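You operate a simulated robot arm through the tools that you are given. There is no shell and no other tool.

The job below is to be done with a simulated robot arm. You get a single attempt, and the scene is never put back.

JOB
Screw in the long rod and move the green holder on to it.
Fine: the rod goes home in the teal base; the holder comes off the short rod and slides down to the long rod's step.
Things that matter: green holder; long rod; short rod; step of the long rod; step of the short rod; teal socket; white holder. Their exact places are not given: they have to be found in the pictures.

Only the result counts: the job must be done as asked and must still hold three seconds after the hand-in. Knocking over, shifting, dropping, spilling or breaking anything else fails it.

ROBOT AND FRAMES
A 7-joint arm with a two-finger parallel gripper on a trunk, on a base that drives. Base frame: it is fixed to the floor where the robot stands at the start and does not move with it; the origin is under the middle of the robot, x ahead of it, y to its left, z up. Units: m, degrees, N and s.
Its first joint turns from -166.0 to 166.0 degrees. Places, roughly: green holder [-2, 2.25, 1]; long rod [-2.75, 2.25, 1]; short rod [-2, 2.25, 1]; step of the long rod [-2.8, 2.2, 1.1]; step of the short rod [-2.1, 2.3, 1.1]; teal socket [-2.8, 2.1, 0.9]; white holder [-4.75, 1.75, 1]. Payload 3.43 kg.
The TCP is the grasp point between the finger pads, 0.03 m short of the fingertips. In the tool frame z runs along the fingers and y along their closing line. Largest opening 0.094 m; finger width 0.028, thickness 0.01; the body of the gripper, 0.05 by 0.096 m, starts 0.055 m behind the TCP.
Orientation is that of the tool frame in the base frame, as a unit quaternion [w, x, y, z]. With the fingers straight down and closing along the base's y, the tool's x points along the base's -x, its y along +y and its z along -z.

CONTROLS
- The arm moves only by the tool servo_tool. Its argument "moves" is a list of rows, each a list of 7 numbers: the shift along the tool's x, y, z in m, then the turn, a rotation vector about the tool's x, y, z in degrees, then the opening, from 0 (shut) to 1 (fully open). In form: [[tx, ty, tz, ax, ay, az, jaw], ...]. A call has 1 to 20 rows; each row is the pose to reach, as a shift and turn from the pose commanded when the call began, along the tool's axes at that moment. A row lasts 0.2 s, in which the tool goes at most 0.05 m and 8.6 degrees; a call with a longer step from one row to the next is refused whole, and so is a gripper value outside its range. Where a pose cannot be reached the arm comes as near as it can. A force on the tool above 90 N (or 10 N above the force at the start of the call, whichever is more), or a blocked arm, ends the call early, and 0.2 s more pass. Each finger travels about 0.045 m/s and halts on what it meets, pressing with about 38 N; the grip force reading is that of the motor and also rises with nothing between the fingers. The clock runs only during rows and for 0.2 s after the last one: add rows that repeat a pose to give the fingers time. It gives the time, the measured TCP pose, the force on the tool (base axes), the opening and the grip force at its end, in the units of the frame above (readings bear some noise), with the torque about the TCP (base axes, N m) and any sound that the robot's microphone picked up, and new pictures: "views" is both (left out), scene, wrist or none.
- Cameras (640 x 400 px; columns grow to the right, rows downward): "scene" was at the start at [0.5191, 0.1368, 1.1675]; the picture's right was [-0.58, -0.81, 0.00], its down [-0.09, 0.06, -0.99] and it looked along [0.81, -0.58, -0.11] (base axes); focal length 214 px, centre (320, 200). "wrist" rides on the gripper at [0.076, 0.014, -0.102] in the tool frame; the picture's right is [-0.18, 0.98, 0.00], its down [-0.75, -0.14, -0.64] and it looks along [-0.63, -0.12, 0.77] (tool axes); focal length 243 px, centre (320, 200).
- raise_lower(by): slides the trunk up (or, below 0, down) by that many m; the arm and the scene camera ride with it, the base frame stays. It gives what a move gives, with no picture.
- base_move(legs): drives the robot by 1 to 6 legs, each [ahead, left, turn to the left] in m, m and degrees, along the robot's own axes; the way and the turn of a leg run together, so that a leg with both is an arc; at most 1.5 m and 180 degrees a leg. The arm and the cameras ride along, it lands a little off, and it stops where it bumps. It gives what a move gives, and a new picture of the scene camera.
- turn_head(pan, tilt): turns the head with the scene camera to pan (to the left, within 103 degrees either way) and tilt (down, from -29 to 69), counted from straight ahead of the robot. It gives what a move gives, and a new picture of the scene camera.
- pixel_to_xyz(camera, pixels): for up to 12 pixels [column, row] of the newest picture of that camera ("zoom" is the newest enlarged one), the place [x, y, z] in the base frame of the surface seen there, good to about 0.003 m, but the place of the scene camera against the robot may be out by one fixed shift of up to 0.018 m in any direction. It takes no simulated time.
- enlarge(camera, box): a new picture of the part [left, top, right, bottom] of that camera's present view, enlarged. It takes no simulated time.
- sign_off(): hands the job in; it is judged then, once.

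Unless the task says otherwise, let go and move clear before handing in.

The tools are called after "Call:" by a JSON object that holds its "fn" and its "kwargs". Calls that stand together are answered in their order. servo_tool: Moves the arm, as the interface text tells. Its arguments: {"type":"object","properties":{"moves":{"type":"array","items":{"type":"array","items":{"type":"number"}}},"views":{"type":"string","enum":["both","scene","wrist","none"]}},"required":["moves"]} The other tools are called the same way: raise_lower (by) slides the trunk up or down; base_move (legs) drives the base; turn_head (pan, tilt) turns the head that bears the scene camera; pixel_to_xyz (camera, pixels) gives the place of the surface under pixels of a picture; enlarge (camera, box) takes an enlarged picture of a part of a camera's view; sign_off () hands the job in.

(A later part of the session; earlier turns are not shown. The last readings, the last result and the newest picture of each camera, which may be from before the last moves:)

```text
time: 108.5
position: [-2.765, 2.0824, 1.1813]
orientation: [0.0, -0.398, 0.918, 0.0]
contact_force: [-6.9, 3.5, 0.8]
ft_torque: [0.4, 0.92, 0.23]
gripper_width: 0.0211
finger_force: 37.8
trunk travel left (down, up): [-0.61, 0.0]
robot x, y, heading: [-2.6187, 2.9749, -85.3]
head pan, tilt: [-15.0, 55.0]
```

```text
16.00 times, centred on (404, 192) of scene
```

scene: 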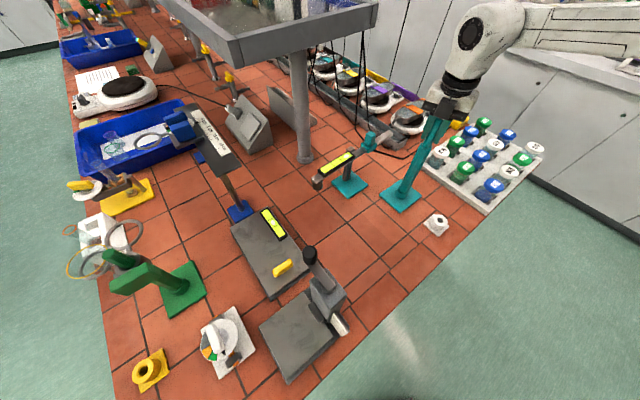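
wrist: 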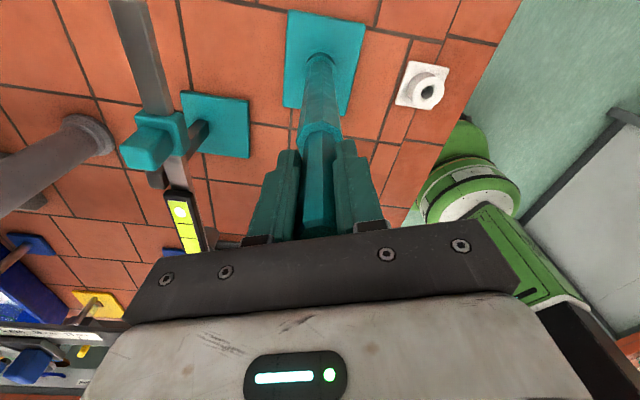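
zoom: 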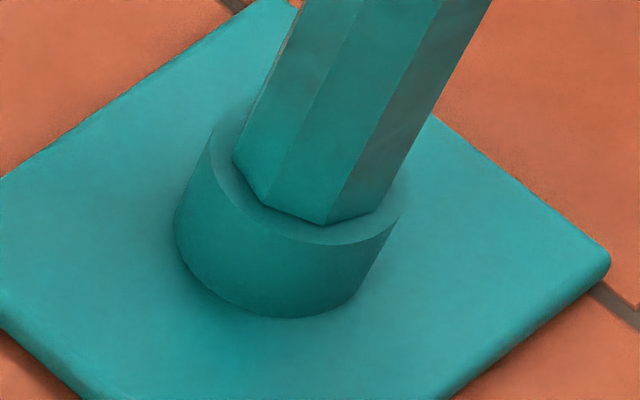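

The wrist shows the pads have skipped one facet of the octagon, and the shoulder now sits on the rim with no visible gap (zoom (325,225)), so it looks seated. To confirm, I'll let go, wind back and try another turn from a relaxed grip.

Call:
{"fn": "servo_tool", "kwargs": {"moves": [[0, 0, 0, 0, 0, 0, 0.2], [0, 0, 0, 0, 0, 0, 0.4], [0, 0, 0, 0, 0, 0, 0.6], [0, 0, 0, 0, 0, 0, 0.6], [0, 0, 0, 0, 0, 0, 0.6]], "views": "wrist"}}

Call:
{"fn": "enlarge", "kwargs": {"camera": "scene", "box": [394, 182, 414, 202]}}

Call:
{"fn": "enlarge", "kwargs": {"camera": "wrist", "box": [240, 20, 400, 240]}}

```text
time: 109.7
position: [-2.7642, 2.082, 1.1824]
orientation: [0.0, -0.398, 0.917, -0.001]
contact_force: [-0.2, 0.0, -0.7]
ft_torque: [-0.01, -0.02, 0.02]
gripper_width: 0.0564
finger_force: 0.0
trunk travel left (down, up): [-0.61, 0.0]
robot x, y, heading: [-2.6217, 2.9736, -84.8]
head pan, tilt: [-15.0, 55.0]
```

wrist: 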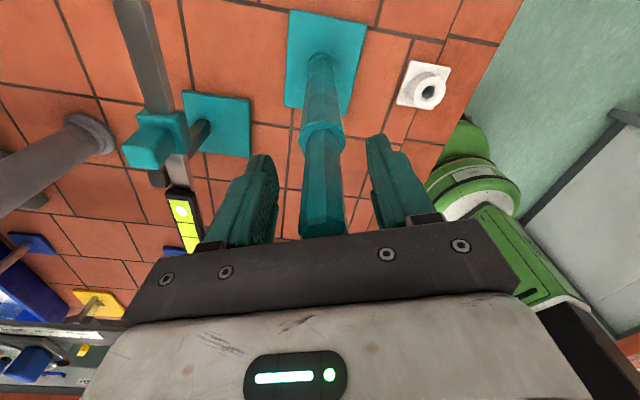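

```text
16.00 times, centred on (404, 192) of scene
```

zoom: 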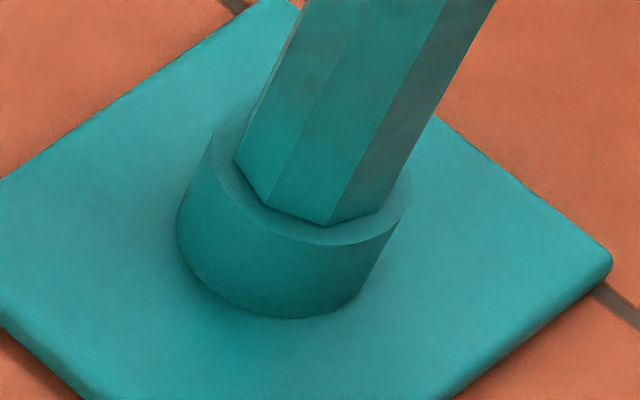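

```text
1.82 times, centred on (320, 130) of wrist
```

zoom: 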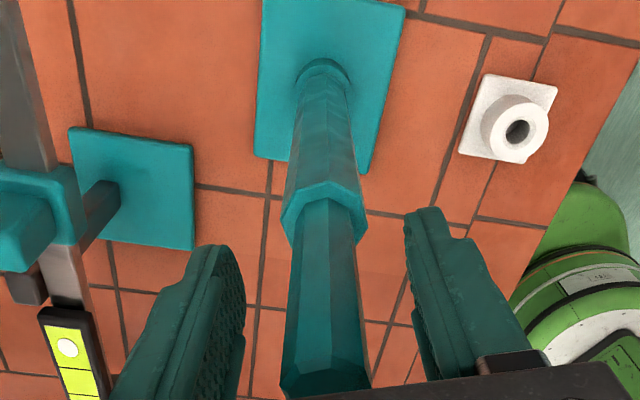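

Released, the rod stands upright by itself. I'll measure the top and step heights now, then wind back.

Call:
{"fn": "pixel_to_xyz", "kwargs": {"camera": "wrist", "pixels": [[322, 225], [322, 232], [310, 232], [335, 232], [322, 180], [322, 150], [322, 143], [322, 100], [322, 75], [318, 66]]}}

Call:
{"fn": "servo_tool", "kwargs": {"moves": [[0, 0, 0, 0, 0, -8.5, 0.6], [0, 0, 0, 0, 0, -17, 0.6], [0, 0, 0, 0, 0, -25.5, 0.6], [0, 0, 0, 0, 0, -34, 0.6], [0, 0, 0, 0, 0, -42.5, 0.6], [0, 0, 0, 0, 0, -51, 0.6], [0, 0, 0, 0, 0, -59.5, 0.6], [0, 0, 0, 0, 0, -68, 0.6], [0, 0, 0, 0, 0, -76.5, 0.6], [0, 0, 0, 0, 0, -85, 0.6], [0, 0, 0, 0, 0, -93.5, 0.6], [0, 0, 0, 0, 0, -102, 0.6], [0, 0, 0, 0, 0, -110.5, 0.6], [0, 0, 0, 0, 0, -119, 0.6], [0, 0, 0, 0, 0, -127.5, 0.6], [0, 0, 0, 0, 0, -136, 0.6]], "views": "wrist"}}

```text
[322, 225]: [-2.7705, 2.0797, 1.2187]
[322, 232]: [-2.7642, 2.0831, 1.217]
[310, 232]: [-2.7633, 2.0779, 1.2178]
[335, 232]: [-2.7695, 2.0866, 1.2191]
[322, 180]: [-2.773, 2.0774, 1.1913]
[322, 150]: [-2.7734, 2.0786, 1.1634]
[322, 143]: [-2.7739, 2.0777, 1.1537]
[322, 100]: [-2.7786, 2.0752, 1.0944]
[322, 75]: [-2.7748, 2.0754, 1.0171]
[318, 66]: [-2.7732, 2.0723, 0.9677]
```

```text
time: 113.1
position: [-2.7646, 2.0828, 1.1812]
orientation: [0.001, 1.0, 0.027, -0.001]
contact_force: [-0.2, -0.6, 0.8]
ft_torque: [-0.01, -0.01, -0.01]
gripper_width: 0.0563
finger_force: 0.0
trunk travel left (down, up): [-0.61, 0.0]
robot x, y, heading: [-2.6187, 2.9752, -85.2]
head pan, tilt: [-15.0, 55.0]
```

wrist: 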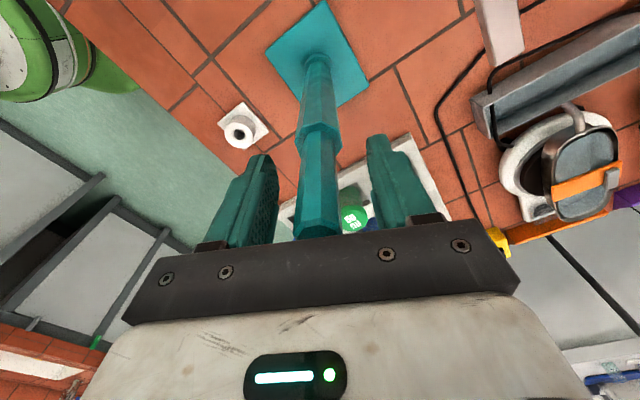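

The top reads z≈1.218, the same as when seated in its foot, and 4 mm below where it first caught. I'll grip again here and turn further clockwise without pressing, watching the torque.

Call:
{"fn": "servo_tool", "kwargs": {"moves": [[0, 0, 0, 0, 0, 0, 0.4], [0, 0, 0, 0, 0, 0, 0.2], [0, 0, 0, 0, 0, 0, 0], [0, 0, 0, 0, 0, 0, 0], [0, 0, 0, 0, 0, 0, 0], [0, 0, 0, 0, 0, 0, 0]], "views": "wrist"}}

Call:
{"fn": "enlarge", "kwargs": {"camera": "scene", "box": [394, 182, 414, 202]}}

Call:
{"fn": "servo_tool", "kwargs": {"moves": [[0, 0, 0, 0, 0, 6, 0], [0, 0, 0, 0, 0, 12, 0], [0, 0, 0, 0, 0, 18, 0]], "views": "wrist"}}

Call:
{"fn": "enlarge", "kwargs": {"camera": "scene", "box": [394, 182, 414, 202]}}

```text
time: 114.5
position: [-2.7639, 2.0832, 1.1825]
orientation: [-0.001, 1.0, 0.025, 0.001]
contact_force: [0.1, 7.7, -1.2]
ft_torque: [1.03, 0.07, -0.05]
gripper_width: 0.0212
finger_force: 38.1
trunk travel left (down, up): [-0.61, 0.0]
robot x, y, heading: [-2.6182, 2.9806, -85.1]
head pan, tilt: [-15.0, 55.0]
```

wrist: 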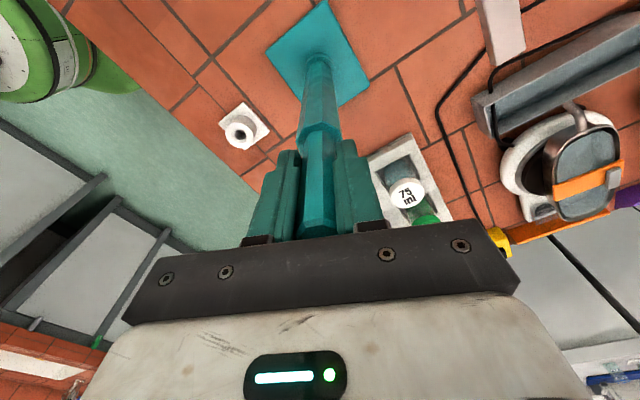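

```text
16.00 times, centred on (404, 192) of scene
```

zoom: 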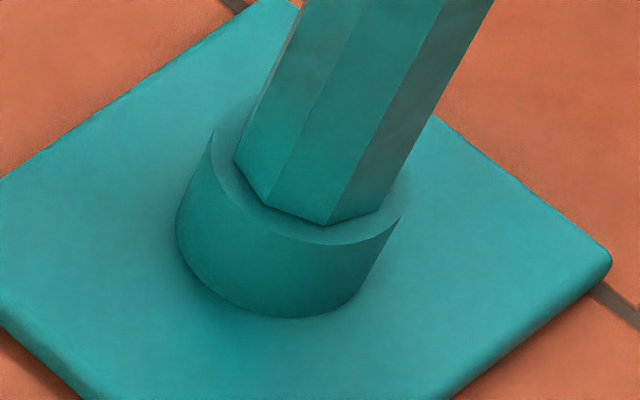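

```text
time: 115.3
position: [-2.7654, 2.0816, 1.183]
orientation: [0.001, 0.991, -0.132, 0.0]
contact_force: [-2.8, 9.6, 0.0]
ft_torque: [1.14, 0.45, 0.44]
gripper_width: 0.0214
finger_force: 37.6
trunk travel left (down, up): [-0.61, 0.0]
robot x, y, heading: [-2.62, 2.9731, -84.9]
head pan, tilt: [-15.0, 55.0]
```

wrist: 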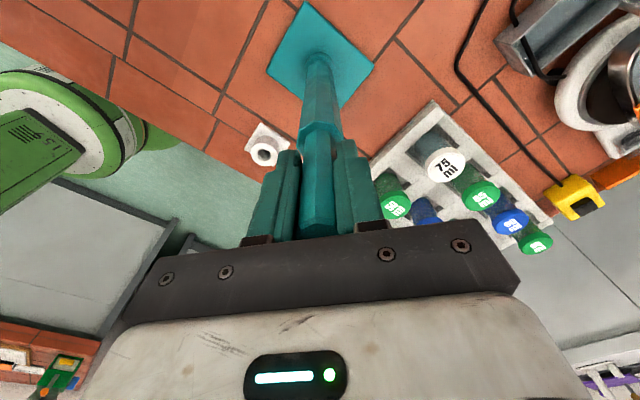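

```text
16.00 times, centred on (404, 192) of scene
```

zoom: 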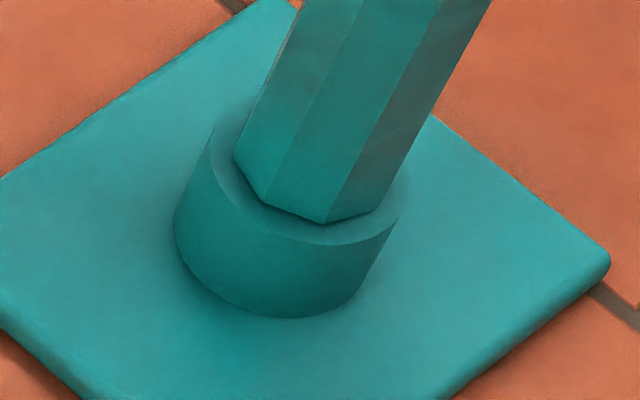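

Turning 18° at once gave 0.44 Nm and the rod didn't budge in the zoom, so it is hard against its stop. I'll test with a gentle upward pull that the thread holds it.

Call:
{"fn": "servo_tool", "kwargs": {"moves": [[0, 0, -0.001, 0, 0, 18, 0], [0, 0, -0.002, 0, 0, 18, 0], [0, 0, -0.002, 0, 0, 18, 0]], "views": "none"}}

```text
refused: row 1 steps farther than a row can; nothing moved
```

That row mixed in an old angle; I'll repeat with the pull only.

Call:
{"fn": "servo_tool", "kwargs": {"moves": [[0, 0, -0.001, 0, 0, 0, 0], [0, 0, -0.002, 0, 0, 0, 0], [0, 0, -0.002, 0, 0, 0, 0]], "views": "none"}}

```text
time: 116.1
position: [-2.7646, 2.0828, 1.1836]
orientation: [0.0, 0.991, -0.13, 0.0]
contact_force: [-5.3, 10.5, -11.5]
ft_torque: [0.88, 0.01, 0.26]
gripper_width: 0.0212
finger_force: 38.0
trunk travel left (down, up): [-0.61, 0.0]
robot x, y, heading: [-2.6196, 2.9762, -85.0]
head pan, tilt: [-15.0, 55.0]
```

The pull gave −11.5 N with hardly any movement, so the thread holds. I'll release, rise clear of the rod, and look at the joint.

Call:
{"fn": "servo_tool", "kwargs": {"moves": [[0, 0, 0.002, 0, 0, 0, 0], [0, 0, 0.002, 0, 0, 0, 0.2], [0, 0, 0.002, 0, 0, 0, 0.4], [0, 0, 0.002, 0, 0, 0, 0.6], [0, 0, 0.002, 0, 0, 0, 0.8], [0, 0, 0.002, 0, 0, 0, 0.8], [0, 0, -0.03, 0, 0, 0, 0.8], [0, 0, -0.06, 0, 0, 0, 0.8], [0, 0, -0.09, 0, 0, 0, 0.8], [0, 0, -0.1, 0, 0, 0, 0.8]], "views": "both"}}

Call:
{"fn": "enlarge", "kwargs": {"camera": "scene", "box": [380, 120, 460, 220]}}

```text
time: 118.3
position: [-2.7639, 2.0818, 1.2856]
orientation: [0.001, 0.992, -0.13, 0.001]
contact_force: [0.1, 0.2, -0.1]
ft_torque: [0.0, 0.0, -0.04]
gripper_width: 0.0754
finger_force: 0.1
trunk travel left (down, up): [-0.61, 0.0]
robot x, y, heading: [-2.6204, 2.9759, -85.3]
head pan, tilt: [-15.0, 55.0]
```

scene: 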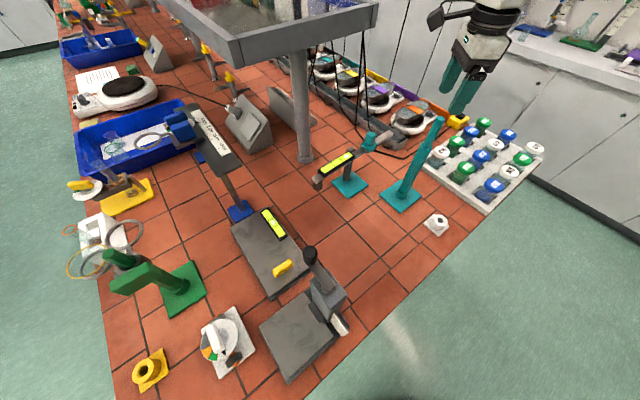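
wrist: 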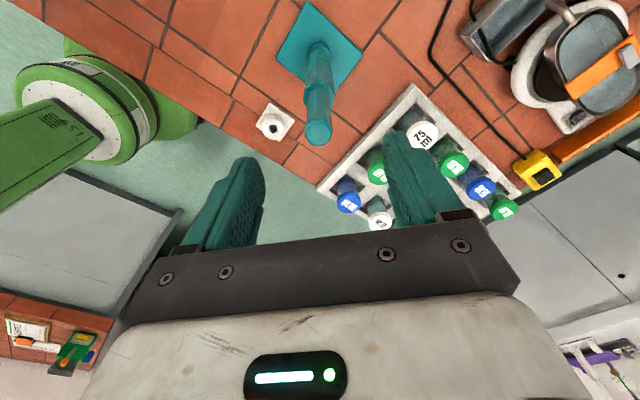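

```text
4.00 times, centred on (420, 170) of scene
```

zoom: 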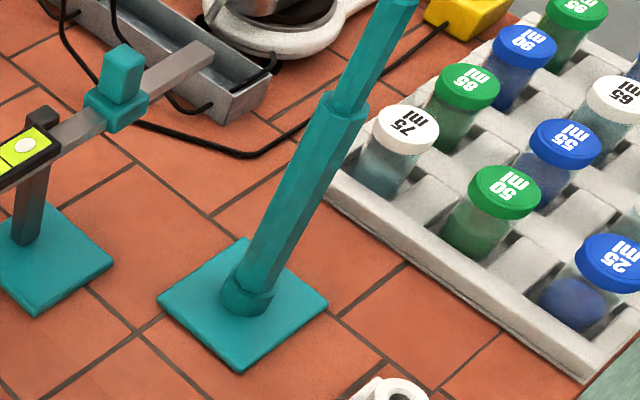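

The rod stands upright and free in the teal base. I'll move the tool back toward the robot while unwinding the wrist, to view the joint from lower down with the wrist camera.

Call:
{"fn": "servo_tool", "kwargs": {"moves": [[-0.004, -0.015, 0, 0, 0, -8, 0.8], [-0.008, -0.03, 0, 0, 0, -16, 0.8], [-0.012, -0.045, 0, 0, 0, -24, 0.8], [-0.016, -0.06, 0, 0, 0, -32, 0.8], [-0.02, -0.075, 0, 0, 0, -40, 0.8], [-0.024, -0.09, 0, 0, 0, -48, 0.8], [-0.028, -0.105, 0, 0, 0, -56, 0.8], [-0.032, -0.12, 0, 0, 0, -64, 0.8], [-0.036, -0.135, 0, 0, 0, -72, 0.8], [-0.04, -0.15, 0, 0, 0, -80, 0.8], [-0.044, -0.165, 0, 0, 0, -88, 0.8], [-0.048, -0.18, 0, 0, 0, -96, 0.8], [-0.0516, -0.193, 0, 0, 0, -100, 0.8], [-0.0516, -0.193, 0.04, 0, 0, -100, 0.8], [-0.0516, -0.193, 0.08, 0, 0, -100, 0.8], [-0.0516, -0.193, 0.12, 0, 0, -100, 0.8], [-0.0516, -0.193, 0.15, 0, 0, -100, 0.8]], "views": "both"}}

```text
time: 121.9
position: [-2.7657, 2.2823, 1.134]
orientation: [0.001, 0.738, 0.675, -0.001]
contact_force: [0.0, 0.2, -0.1]
ft_torque: [-0.03, 0.02, -0.01]
gripper_width: 0.0752
finger_force: 0.0
trunk travel left (down, up): [-0.61, 0.0]
robot x, y, heading: [-2.6202, 2.9716, -85.1]
head pan, tilt: [-15.0, 55.0]
```

scene: 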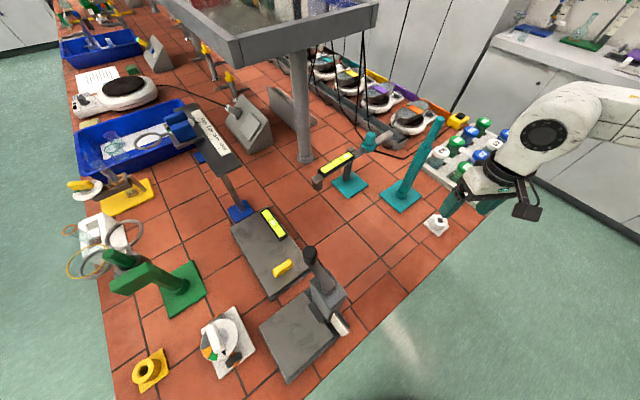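
wrist: 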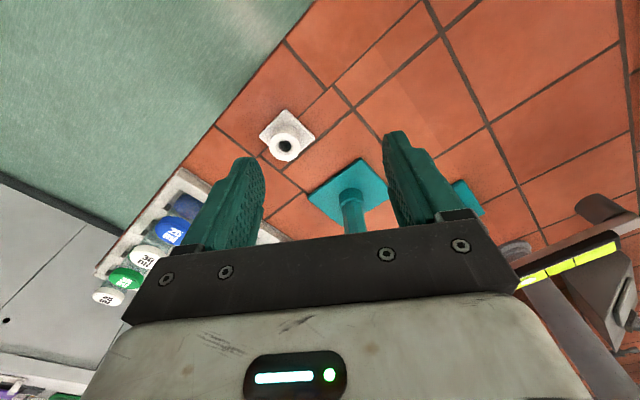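

Call:
{"fn": "enlarge", "kwargs": {"camera": "wrist", "box": [310, 160, 400, 240]}}

Call:
{"fn": "pixel_to_xyz", "kwargs": {"camera": "wrist", "pixels": [[350, 200], [350, 205], [352, 193], [345, 195], [356, 220], [330, 195]]}}

```text
5.00 times, centred on (355, 200) of wrist
```

zoom: 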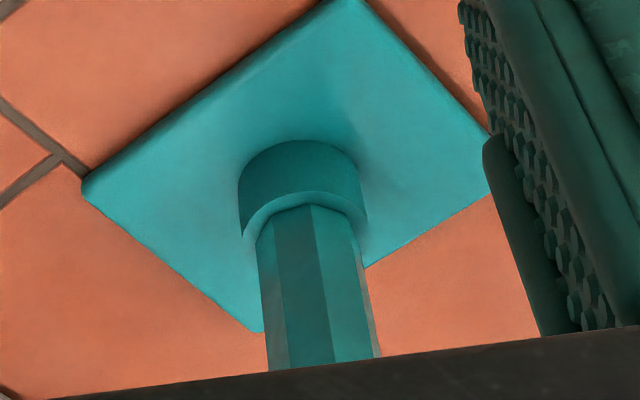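

```text
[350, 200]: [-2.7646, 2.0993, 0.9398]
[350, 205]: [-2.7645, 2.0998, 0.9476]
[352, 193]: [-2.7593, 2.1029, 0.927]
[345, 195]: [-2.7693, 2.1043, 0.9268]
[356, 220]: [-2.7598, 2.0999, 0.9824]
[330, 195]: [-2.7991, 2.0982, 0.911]
```

From this angle the shoulder sits flush on the rim all round, so the rod is home. Now I'll rise and carry the open gripper over toward the green stand at a safe height.

Call:
{"fn": "servo_tool", "kwargs": {"moves": [[0, 0, -0.045, 0, 0, 0, 1], [0, 0, -0.09, 0, 0, 0, 1], [0, 0, -0.135, 0, 0, 0, 1], [0, 0, -0.18, 0, 0, 0, 1], [0, 0, -0.22, 0, 0, 0, 1], [0.0134, 0.0467, -0.22, 0, 0, 0, 1], [0.0268, 0.0934, -0.22, 0, 0, 0, 1], [0.0402, 0.1401, -0.22, 0, 0, 0, 1], [0.0536, 0.1868, -0.22, 0, 0, 0, 1], [0.067, 0.2335, -0.22, 0, 0, 0, 1], [0.0804, 0.2802, -0.22, 0, 0, 0, 1], [0.0938, 0.3269, -0.22, 0, 0, 0, 1]], "views": "none"}}

Call:
{"fn": "servo_tool", "kwargs": {"moves": [[0.0134, 0.0467, 0, 0, 0, 0, 1], [0.0268, 0.0934, 0, 0, 0, 0, 1], [0.0402, 0.1401, 0, 0, 0, 0, 1], [0.0536, 0.1868, 0, 0, 0, 0, 1], [0.067, 0.2335, 0, 0, 0, 0, 1], [0.0804, 0.2802, 0, 0, 0, 0, 1], [0.0938, 0.3269, 0, 0, 0, 0, 1], [0.1072, 0.3736, 0, 0, 0, 0, 1], [0.1072, 0.3736, 0, 0, 0, 0, 1]], "views": "both"}}

```text
time: 124.5
position: [-2.4303, 2.3456, 1.3529]
orientation: [0.001, 0.738, 0.675, 0.0]
contact_force: [-0.5, -0.1, -1.4]
ft_torque: [0.03, 0.02, -0.01]
gripper_width: 0.0939
finger_force: 0.1
trunk travel left (down, up): [-0.61, 0.0]
robot x, y, heading: [-2.6211, 2.9768, -85.3]
head pan, tilt: [-15.0, 55.0]
```

```text
time: 126.5
position: [-2.0462, 2.4226, 1.3546]
orientation: [0.0, 0.737, 0.676, -0.001]
contact_force: [0.2, 0.0, -0.7]
ft_torque: [-0.01, -0.05, -0.01]
gripper_width: 0.0939
finger_force: 0.2
trunk travel left (down, up): [-0.61, 0.0]
robot x, y, heading: [-2.6199, 2.9772, -84.9]
head pan, tilt: [-15.0, 55.0]
```

scene: 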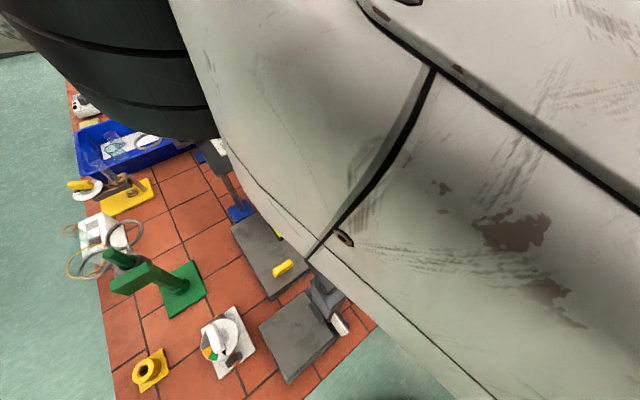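
wrist: 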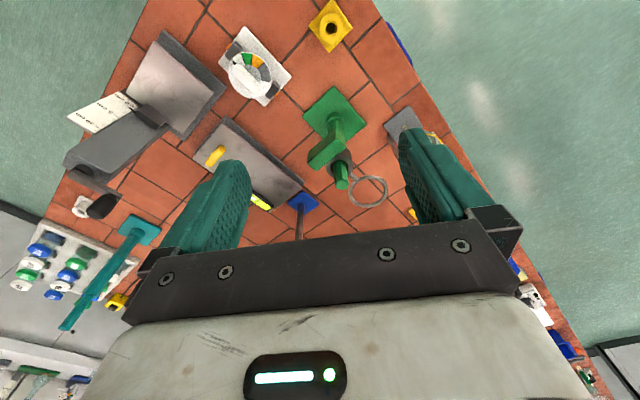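

The wrist view shows the green holder: block at (325,155), sleeve (343,160), rod top (342,185) and ring (370,190). I'll enlarge and measure.

Call:
{"fn": "enlarge", "kwargs": {"camera": "wrist", "box": [290, 80, 400, 210]}}

Call:
{"fn": "pixel_to_xyz", "kwargs": {"camera": "wrist", "pixels": [[342, 186], [343, 165], [345, 157], [315, 158], [326, 146], [340, 128], [322, 152], [311, 164], [331, 142], [370, 178], [350, 190], [386, 192]]}}

```text
3.08 times, centred on (345, 145) of wrist
```

zoom: 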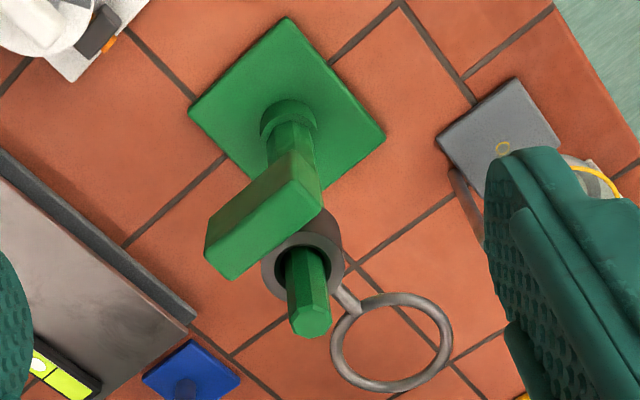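

```text
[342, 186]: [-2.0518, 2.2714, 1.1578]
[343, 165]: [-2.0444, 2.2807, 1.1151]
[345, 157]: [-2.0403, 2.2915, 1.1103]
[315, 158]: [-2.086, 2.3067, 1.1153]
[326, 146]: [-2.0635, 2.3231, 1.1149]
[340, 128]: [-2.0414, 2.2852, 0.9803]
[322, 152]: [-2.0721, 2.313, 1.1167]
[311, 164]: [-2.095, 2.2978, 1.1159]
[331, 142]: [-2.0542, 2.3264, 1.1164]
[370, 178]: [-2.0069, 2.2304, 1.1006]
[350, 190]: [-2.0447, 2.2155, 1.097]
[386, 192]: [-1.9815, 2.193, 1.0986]
```

The block is a bar about 50 × 28 mm with its centre near (-2.067, 2.315), top z≈1.116, about 47 mm from the rod axis (-2.052, 2.272); the ring is opposite. I'll turn the tool −35° to close across the bar's ends and come over it.

Call:
{"fn": "servo_tool", "kwargs": {"moves": [[-0.02, -0.002, 0, 0, 0, -7, 1], [-0.04, -0.004, 0, 0, 0, -14, 1], [-0.06, -0.006, 0, 0, 0, -21, 1], [-0.08, -0.008, 0, 0, 0, -28, 1], [-0.1, -0.01, 0, 0, 0, -35, 1], [-0.109, -0.0114, 0.03, 0, 0, -35, 1], [-0.109, -0.0114, 0.07, 0, 0, -35, 1], [-0.109, -0.0114, 0.1, 0, 0, -35, 1], [-0.109, -0.0114, 0.1, 0, 0, -35, 1]], "views": "both"}}

Call:
{"fn": "enlarge", "kwargs": {"camera": "wrist", "box": [240, 90, 420, 220]}}

```text
time: 128.5
position: [-2.0683, 2.3127, 1.2539]
orientation: [0.001, 0.501, 0.866, -0.001]
contact_force: [0.3, 0.4, 1.0]
ft_torque: [0.03, 0.03, -0.03]
gripper_width: 0.094
finger_force: 0.0
trunk travel left (down, up): [-0.61, 0.0]
robot x, y, heading: [-2.6165, 2.9744, -85.4]
head pan, tilt: [-15.0, 55.0]
```

scene: 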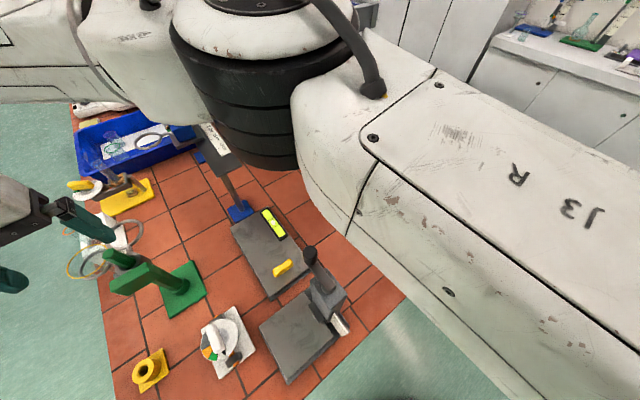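
wrist: 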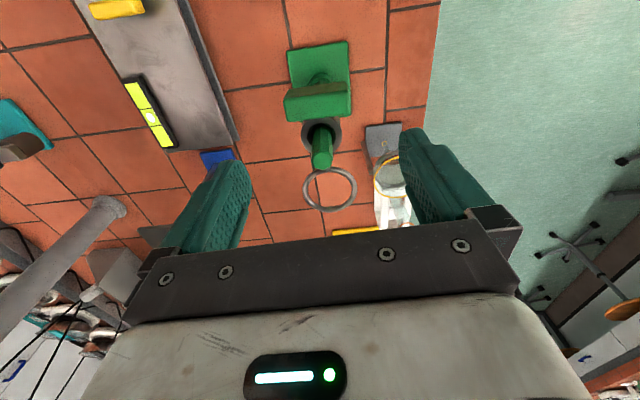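

```text
3.08 times, centred on (330, 155) of wrist
```

zoom: 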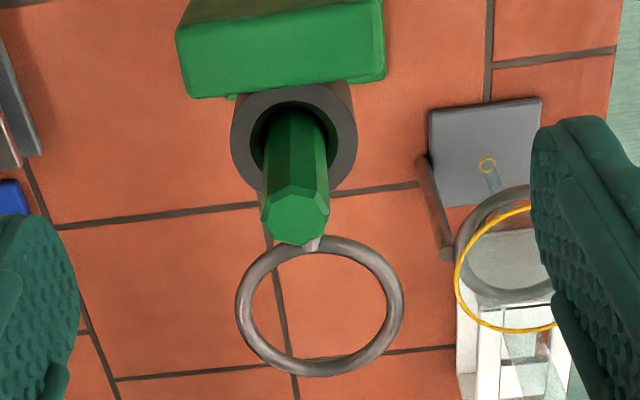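

The tool is now aligned with the bar. I'll measure the block's corners, sleeve and rod in this view.

Call:
{"fn": "enlarge", "kwargs": {"camera": "wrist", "box": [270, 30, 370, 180]}}

Call:
{"fn": "pixel_to_xyz", "kwargs": {"camera": "wrist", "pixels": [[288, 115], [350, 112], [288, 98], [349, 93], [318, 105], [318, 95], [318, 116], [321, 165], [308, 130], [336, 128], [330, 172], [330, 208]]}}

```text
2.67 times, centred on (320, 105) of wrist
```

zoom: 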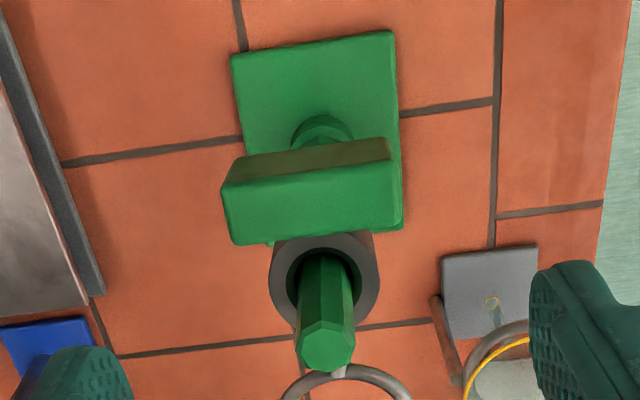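

```text
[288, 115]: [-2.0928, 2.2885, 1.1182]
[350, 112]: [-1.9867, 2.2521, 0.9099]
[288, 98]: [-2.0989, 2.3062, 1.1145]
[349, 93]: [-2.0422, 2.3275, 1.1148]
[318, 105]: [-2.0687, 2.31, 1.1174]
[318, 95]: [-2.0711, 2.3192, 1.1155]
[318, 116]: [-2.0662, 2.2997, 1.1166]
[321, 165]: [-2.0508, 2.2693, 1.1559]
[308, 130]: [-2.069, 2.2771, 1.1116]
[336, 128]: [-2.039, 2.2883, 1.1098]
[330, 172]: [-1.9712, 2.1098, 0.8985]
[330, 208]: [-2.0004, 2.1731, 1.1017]
```

The block's top centre is at about (-2.068, 2.3085), 60 × 24 mm, with the sleeve bore ~30 mm around the rod. I'll trim yaw by +4°, centre on it and descend to TCP z≈1.104 with the fingers open.

Call:
{"fn": "servo_tool", "kwargs": {"moves": [[-0.0035, -0.002, 0.0, 0, 0, 4, 1], [-0.0035, -0.002, 0.04, 0, 0, 4, 1], [-0.0035, -0.002, 0.075, 0, 0, 4, 1], [-0.0035, -0.002, 0.1, 0, 0, 4, 1], [-0.0035, -0.002, 0.1, 0, 0, 4, 1]], "views": "wrist"}}

Call:
{"fn": "enlarge", "kwargs": {"camera": "wrist", "box": [200, 90, 440, 260]}}

```text
time: 129.7
position: [-2.0683, 2.309, 1.1534]
orientation: [0.0, 0.531, 0.848, -0.001]
contact_force: [-0.9, -0.3, 0.0]
ft_torque: [-0.01, -0.01, -0.02]
gripper_width: 0.0942
finger_force: 0.1
trunk travel left (down, up): [-0.61, 0.0]
robot x, y, heading: [-2.619, 2.973, -85.1]
head pan, tilt: [-15.0, 55.0]
```

wrist: 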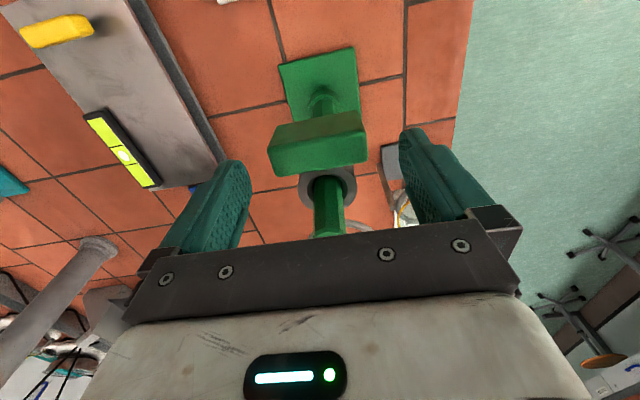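

```text
2.35 times, centred on (320, 175) of wrist
```

zoom: 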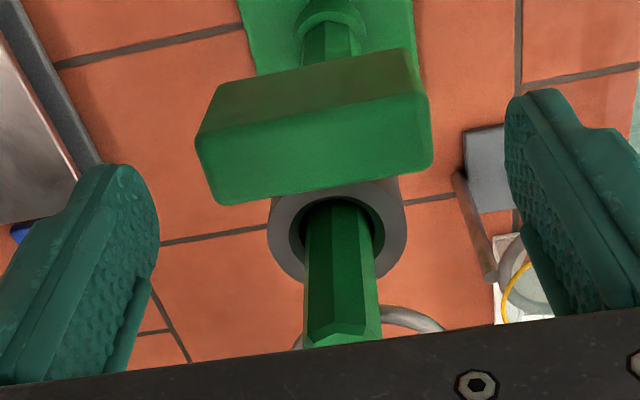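

The block (zoom centre (318,151)) lies centrally between the fingers and the rod clears the gripper. I'll descend another 5 cm and check.

Call:
{"fn": "servo_tool", "kwargs": {"moves": [[0, 0, 0.02, 0, 0, 0, 1], [0, 0, 0.04, 0, 0, 0, 1], [0, 0, 0.049, 0, 0, 0, 1], [0, 0, 0.049, 0, 0, 0, 1]], "views": "both"}}

Call:
{"fn": "enlarge", "kwargs": {"camera": "wrist", "box": [200, 90, 440, 260]}}

Call:
{"fn": "enlarge", "kwargs": {"camera": "scene", "box": [40, 180, 240, 330]}}

```text
time: 130.7
position: [-2.0691, 2.3081, 1.1052]
orientation: [0.001, 0.529, 0.848, -0.001]
contact_force: [-0.3, -0.1, -0.8]
ft_torque: [0.0, -0.01, -0.05]
gripper_width: 0.094
finger_force: 0.0
trunk travel left (down, up): [-0.61, 0.0]
robot x, y, heading: [-2.6192, 2.9749, -85.0]
head pan, tilt: [-15.0, 55.0]
```

scene: 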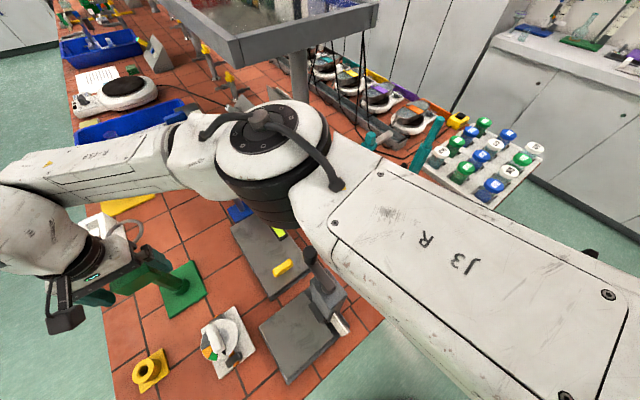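
wrist: 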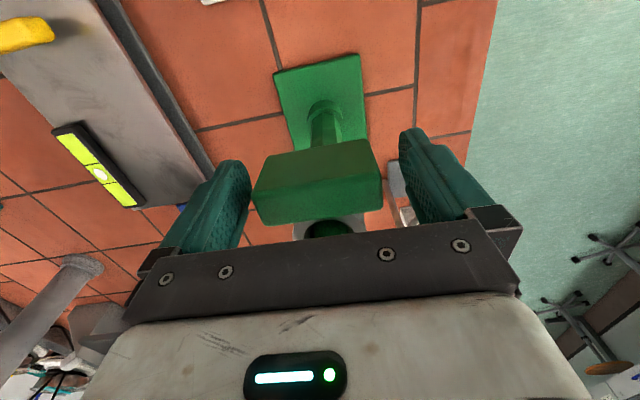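

```text
2.35 times, centred on (320, 175) of wrist
```

zoom: 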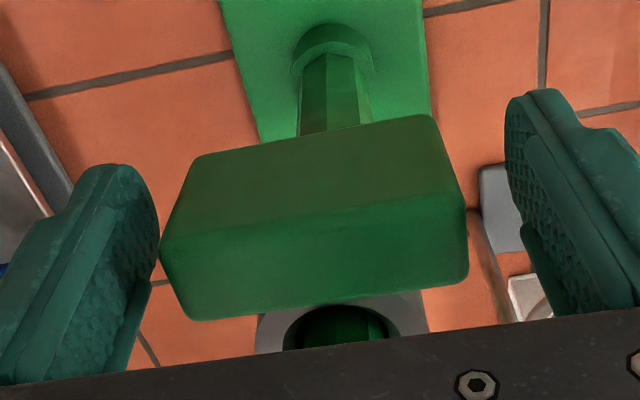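

```text
2.67 times, centred on (140, 255) of scene
```

zoom: 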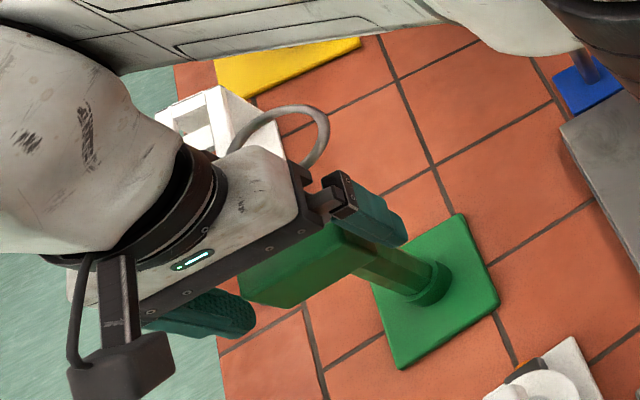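

The block sits between the open fingers, only about 1 mm off centre. I'll close on it gradually.

Call:
{"fn": "servo_tool", "kwargs": {"moves": [[0, 0, 0, 0, 0, 0, 0.85], [0, 0, 0, 0, 0, 0, 0.72], [0, 0, 0, 0, 0, 0, 0.6], [0, 0, 0, 0, 0, 0, 0.4], [0, 0, 0, 0, 0, 0, 0.2], [0, 0, 0, 0, 0, 0, 0.2]], "views": "wrist"}}

Call:
{"fn": "enlarge", "kwargs": {"camera": "wrist", "box": [200, 90, 440, 260]}}

```text
time: 132.1
position: [-2.0695, 2.3087, 1.1044]
orientation: [0.001, 0.531, 0.848, 0.0]
contact_force: [-0.2, -0.4, -0.3]
ft_torque: [0.0, 0.01, -0.02]
gripper_width: 0.0697
finger_force: 38.8
trunk travel left (down, up): [-0.61, 0.0]
robot x, y, heading: [-2.62, 2.9766, -85.1]
head pan, tilt: [-15.0, 55.0]
```

wrist: 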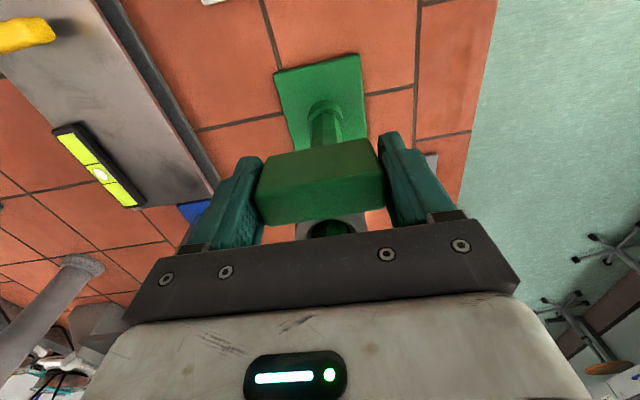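

```text
2.35 times, centred on (320, 175) of wrist
```

zoom: 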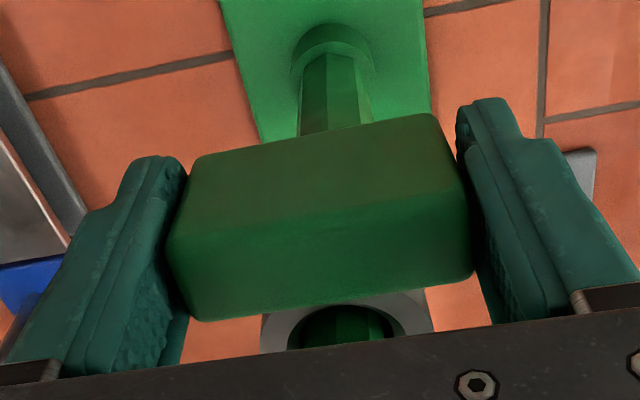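

Gripped at 70 mm with 39 N and no side load. I'll lift slowly and check that only the holder rises.

Call:
{"fn": "servo_tool", "kwargs": {"moves": [[0, 0, -0.006, 0, 0, 0, 0.2], [0, 0, -0.014, 0, 0, 0, 0.2], [0, 0, -0.024, 0, 0, 0, 0.2], [0, 0, -0.036, 0, 0, 0, 0.2], [0, 0, -0.036, 0, 0, 0, 0.2]], "views": "both"}}

Call:
{"fn": "enlarge", "kwargs": {"camera": "scene", "box": [40, 180, 240, 330]}}

```text
time: 133.3
position: [-2.0688, 2.3075, 1.1419]
orientation: [0.001, 0.531, 0.847, -0.001]
contact_force: [0.0, 0.5, -1.8]
ft_torque: [0.06, 0.02, 0.02]
gripper_width: 0.0697
finger_force: 37.9
trunk travel left (down, up): [-0.61, 0.0]
robot x, y, heading: [-2.6163, 2.9738, -84.9]
head pan, tilt: [-15.0, 55.0]
```

scene: 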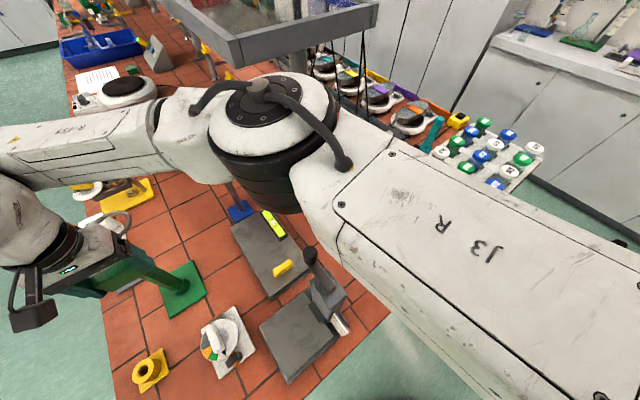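
wrist: 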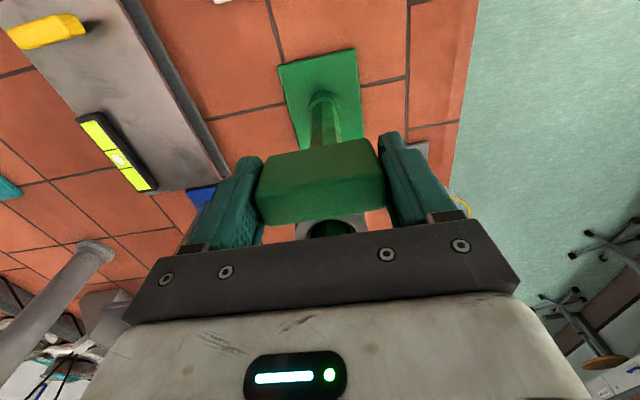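

```text
2.67 times, centred on (140, 255) of scene
```

zoom: 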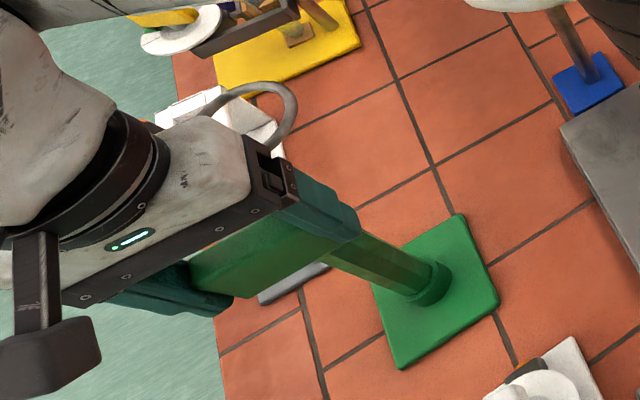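

The holder rises (about 1.5 N) and the green base and rod stay put. I'll keep lifting to z≈1.30.

Call:
{"fn": "servo_tool", "kwargs": {"moves": [[0, 0, -0.015, 0, 0, 0, 0.2], [0, 0, -0.03, 0, 0, 0, 0.2], [0, 0, -0.05, 0, 0, 0, 0.2], [0, 0, -0.07, 0, 0, 0, 0.2], [0, 0, -0.09, 0, 0, 0, 0.2], [0, 0, -0.11, 0, 0, 0, 0.2], [0, 0, -0.13, 0, 0, 0, 0.2], [0, 0, -0.15, 0, 0, 0, 0.2], [0, 0, -0.16, 0, 0, 0, 0.2], [0, 0, -0.16, 0, 0, 0, 0.2]], "views": "both"}}

Call:
{"fn": "enlarge", "kwargs": {"camera": "scene", "box": [40, 180, 240, 330]}}

```text
time: 135.5
position: [-2.0696, 2.3091, 1.3013]
orientation: [0.001, 0.531, 0.847, -0.001]
contact_force: [0.5, 1.2, -2.8]
ft_torque: [0.05, 0.02, 0.01]
gripper_width: 0.0696
finger_force: 38.5
trunk travel left (down, up): [-0.61, 0.0]
robot x, y, heading: [-2.6213, 2.9767, -85.0]
head pan, tilt: [-15.0, 55.0]
```

scene: 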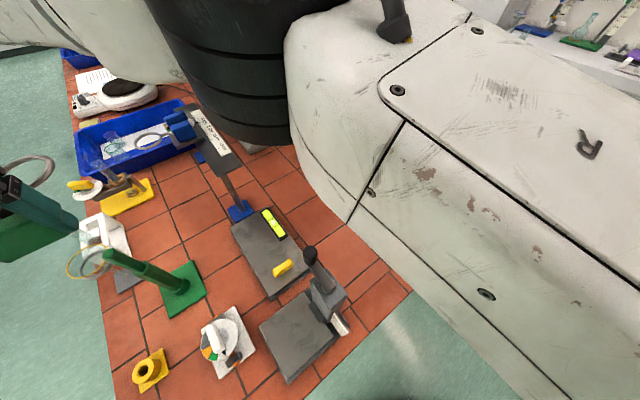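
wrist: 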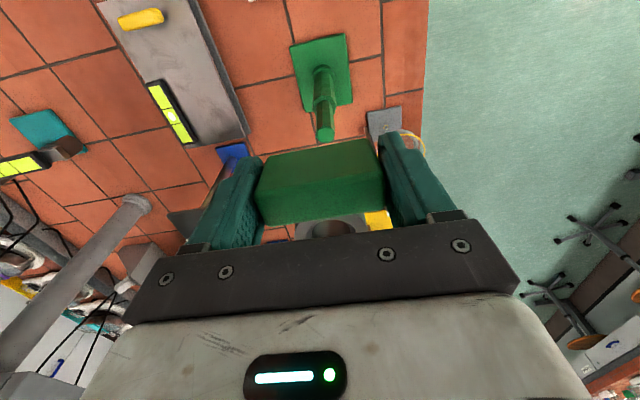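

```text
2.67 times, centred on (140, 255) of scene
```

zoom: 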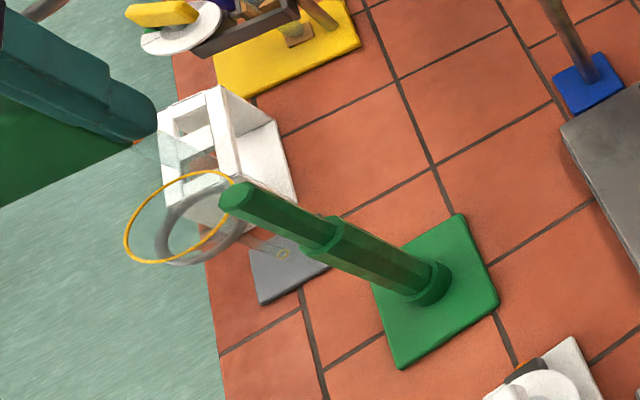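

The holder is off the short rod, which still stands in its green base. I'll measure the short rod's top and step to know how deep the sleeve hung below the grip.

Call:
{"fn": "enlarge", "kwargs": {"camera": "wrist", "box": [240, 30, 420, 250]}}

Call:
{"fn": "pixel_to_xyz", "kwargs": {"camera": "wrist", "pixels": [[325, 135], [325, 130], [324, 115], [324, 108], [324, 103], [323, 95], [322, 80], [318, 160], [318, 205], [330, 226], [305, 233], [352, 226]]}}

```text
1.82 times, centred on (330, 140) of wrist
```

zoom: 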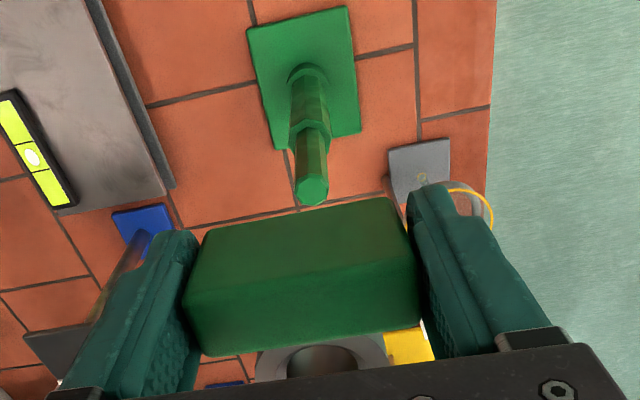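

```text
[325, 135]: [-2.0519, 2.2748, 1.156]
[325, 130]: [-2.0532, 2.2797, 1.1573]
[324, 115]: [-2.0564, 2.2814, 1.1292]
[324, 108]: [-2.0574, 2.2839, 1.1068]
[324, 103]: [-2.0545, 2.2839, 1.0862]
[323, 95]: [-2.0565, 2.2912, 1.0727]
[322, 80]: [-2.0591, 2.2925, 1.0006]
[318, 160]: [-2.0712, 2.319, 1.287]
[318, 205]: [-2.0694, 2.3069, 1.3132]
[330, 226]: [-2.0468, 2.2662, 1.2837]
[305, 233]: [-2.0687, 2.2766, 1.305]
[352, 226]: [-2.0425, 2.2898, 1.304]
```

The sleeve's bottom hangs about 31 mm below the TCP and its bore is about 36 mm toward tool −x. I'll carry it across at z≈1.32, turning clockwise so that the block ends up on the +x side and the scene camera can see the bore; first half now.

Call:
{"fn": "servo_tool", "kwargs": {"moves": [[0, 0, -0.02, 0, 0, 0, 0.2], [0.0052, -0.0433, -0.02, 0, 0, 7.24, 0.2], [0.0105, -0.0866, -0.02, 0, 0, 14.5, 0.2], [0.0157, -0.1298, -0.02, 0, 0, 21.7, 0.2], [0.021, -0.1731, -0.02, 0, 0, 29, 0.2], [0.0262, -0.2164, -0.02, 0, 0, 36.2, 0.2], [0.0314, -0.2597, -0.02, 0, 0, 43.4, 0.2], [0.0367, -0.3029, -0.02, 0, 0, 50.7, 0.2], [0.0419, -0.3462, -0.02, 0, 0, 57.9, 0.2], [0.0419, -0.3462, -0.02, 0, 0, 57.9, 0.2]], "views": "both"}}

```text
time: 137.7
position: [-2.3999, 2.1951, 1.3219]
orientation: [0.002, 0.875, 0.484, 0.0]
contact_force: [-0.7, -0.1, -1.2]
ft_torque: [0.02, 0.01, 0.01]
gripper_width: 0.0699
finger_force: 38.0
trunk travel left (down, up): [-0.61, 0.0]
robot x, y, heading: [-2.6234, 2.9747, -85.2]
head pan, tilt: [-15.0, 55.0]
```

scene: 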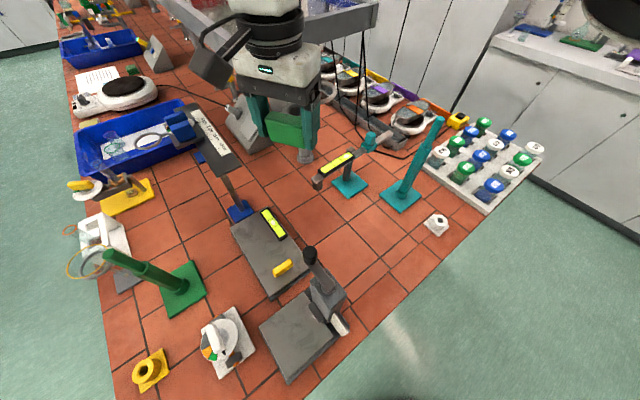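
wrist: 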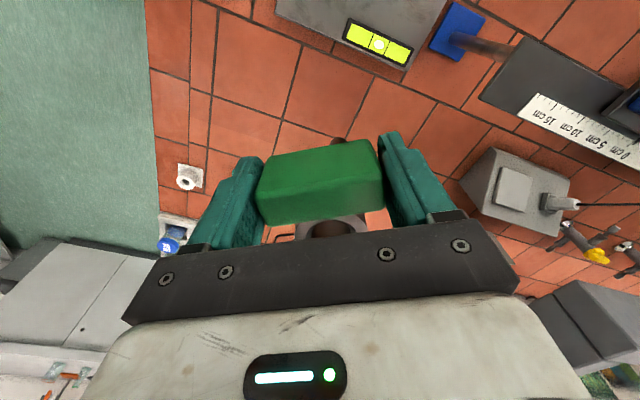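

The holder passes cleanly over the bench. Next the second half, to hover with the bore above the long rod.

Call:
{"fn": "servo_tool", "kwargs": {"moves": [[-0.0337, -0.0273, 0, 0, 0, 7.24, 0.2], [-0.0675, -0.0546, 0, 0, 0, 14.5, 0.2], [-0.1012, -0.0819, 0, 0, 0, 21.7, 0.2], [-0.135, -0.1093, 0, 0, 0, 29, 0.2], [-0.1687, -0.1366, 0, 0, 0, 36.2, 0.2], [-0.2024, -0.1639, 0, 0, 0, 43.4, 0.2], [-0.2362, -0.1912, 0, 0, 0, 50.7, 0.2], [-0.2699, -0.2185, 0, 0, 0, 57.9, 0.2], [-0.2699, -0.2185, 0, 0, 0, 57.9, 0.2]], "views": "both"}}

Call:
{"fn": "enlarge", "kwargs": {"camera": "scene", "box": [370, 30, 530, 230]}}

```text
time: 139.7
position: [-2.7261, 2.0802, 1.3224]
orientation: [0.001, 1.0, 0.001, 0.0]
contact_force: [0.5, -0.5, -2.5]
ft_torque: [0.0, -0.03, -0.04]
gripper_width: 0.0695
finger_force: 37.5
trunk travel left (down, up): [-0.61, 0.0]
robot x, y, heading: [-2.6201, 2.9736, -85.2]
head pan, tilt: [-15.0, 55.0]
```

scene: 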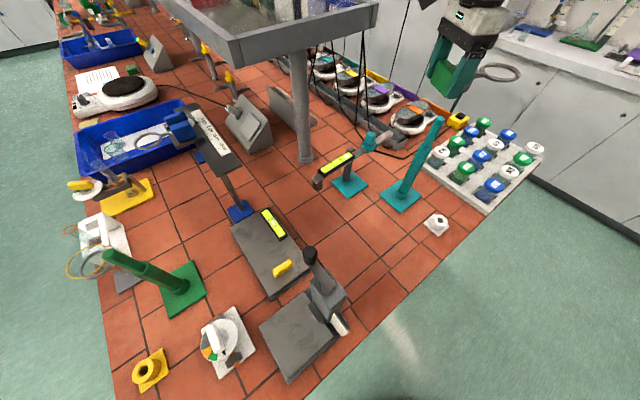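
wrist: 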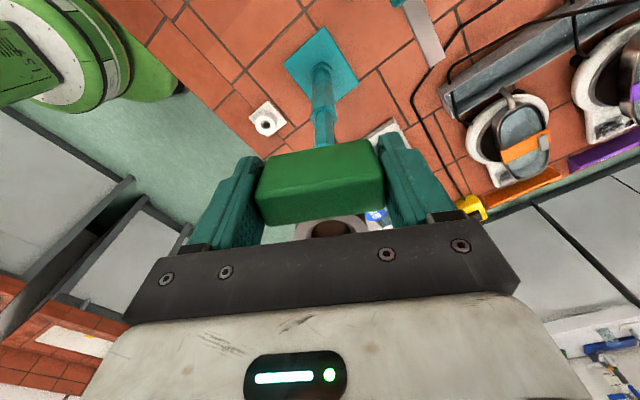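

```text
2.00 times, centred on (450, 130) of scene
```

zoom: 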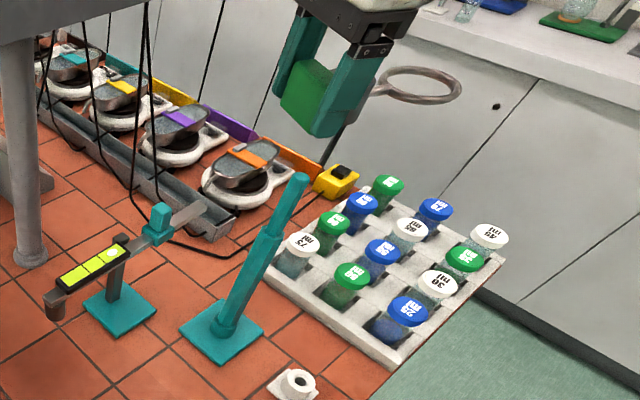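

The near finger hides part of the sleeve from the scene camera. I'll zoom in to see what can be seen, and measure the rod top again through the wrist camera.

Call:
{"fn": "enlarge", "kwargs": {"camera": "scene", "box": [420, 20, 530, 130]}}

Call:
{"fn": "enlarge", "kwargs": {"camera": "wrist", "box": [250, 20, 400, 250]}}

Call:
{"fn": "pixel_to_xyz", "kwargs": {"camera": "wrist", "pixels": [[322, 135], [322, 142], [322, 125], [322, 110], [321, 100], [320, 90], [331, 220], [308, 232], [352, 226], [310, 225], [345, 222]]}}

```text
3.64 times, centred on (475, 75) of scene
```

zoom: 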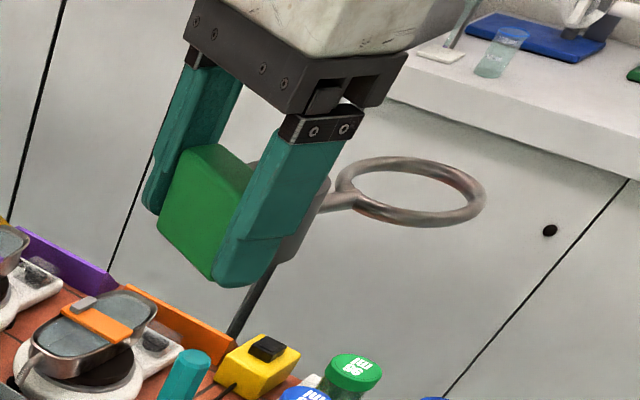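

```text
1.74 times, centred on (325, 135) of wrist
```

zoom: 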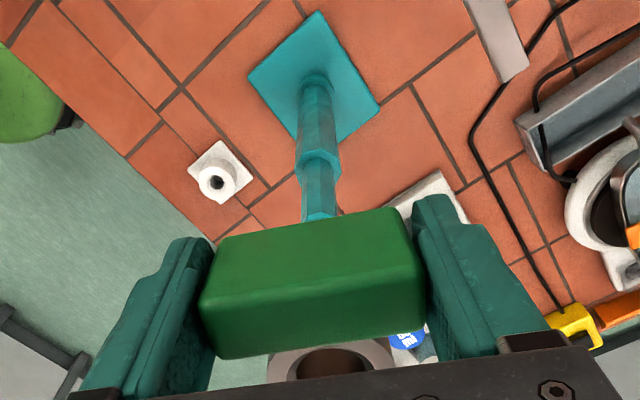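

```text
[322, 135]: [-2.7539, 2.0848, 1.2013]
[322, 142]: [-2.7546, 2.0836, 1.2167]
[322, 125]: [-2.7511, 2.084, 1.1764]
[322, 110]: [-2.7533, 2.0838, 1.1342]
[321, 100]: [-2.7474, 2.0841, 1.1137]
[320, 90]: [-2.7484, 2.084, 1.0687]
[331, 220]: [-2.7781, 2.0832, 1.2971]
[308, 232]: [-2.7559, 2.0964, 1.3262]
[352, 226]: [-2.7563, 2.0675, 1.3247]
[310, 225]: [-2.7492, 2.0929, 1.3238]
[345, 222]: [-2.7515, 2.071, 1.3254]
```

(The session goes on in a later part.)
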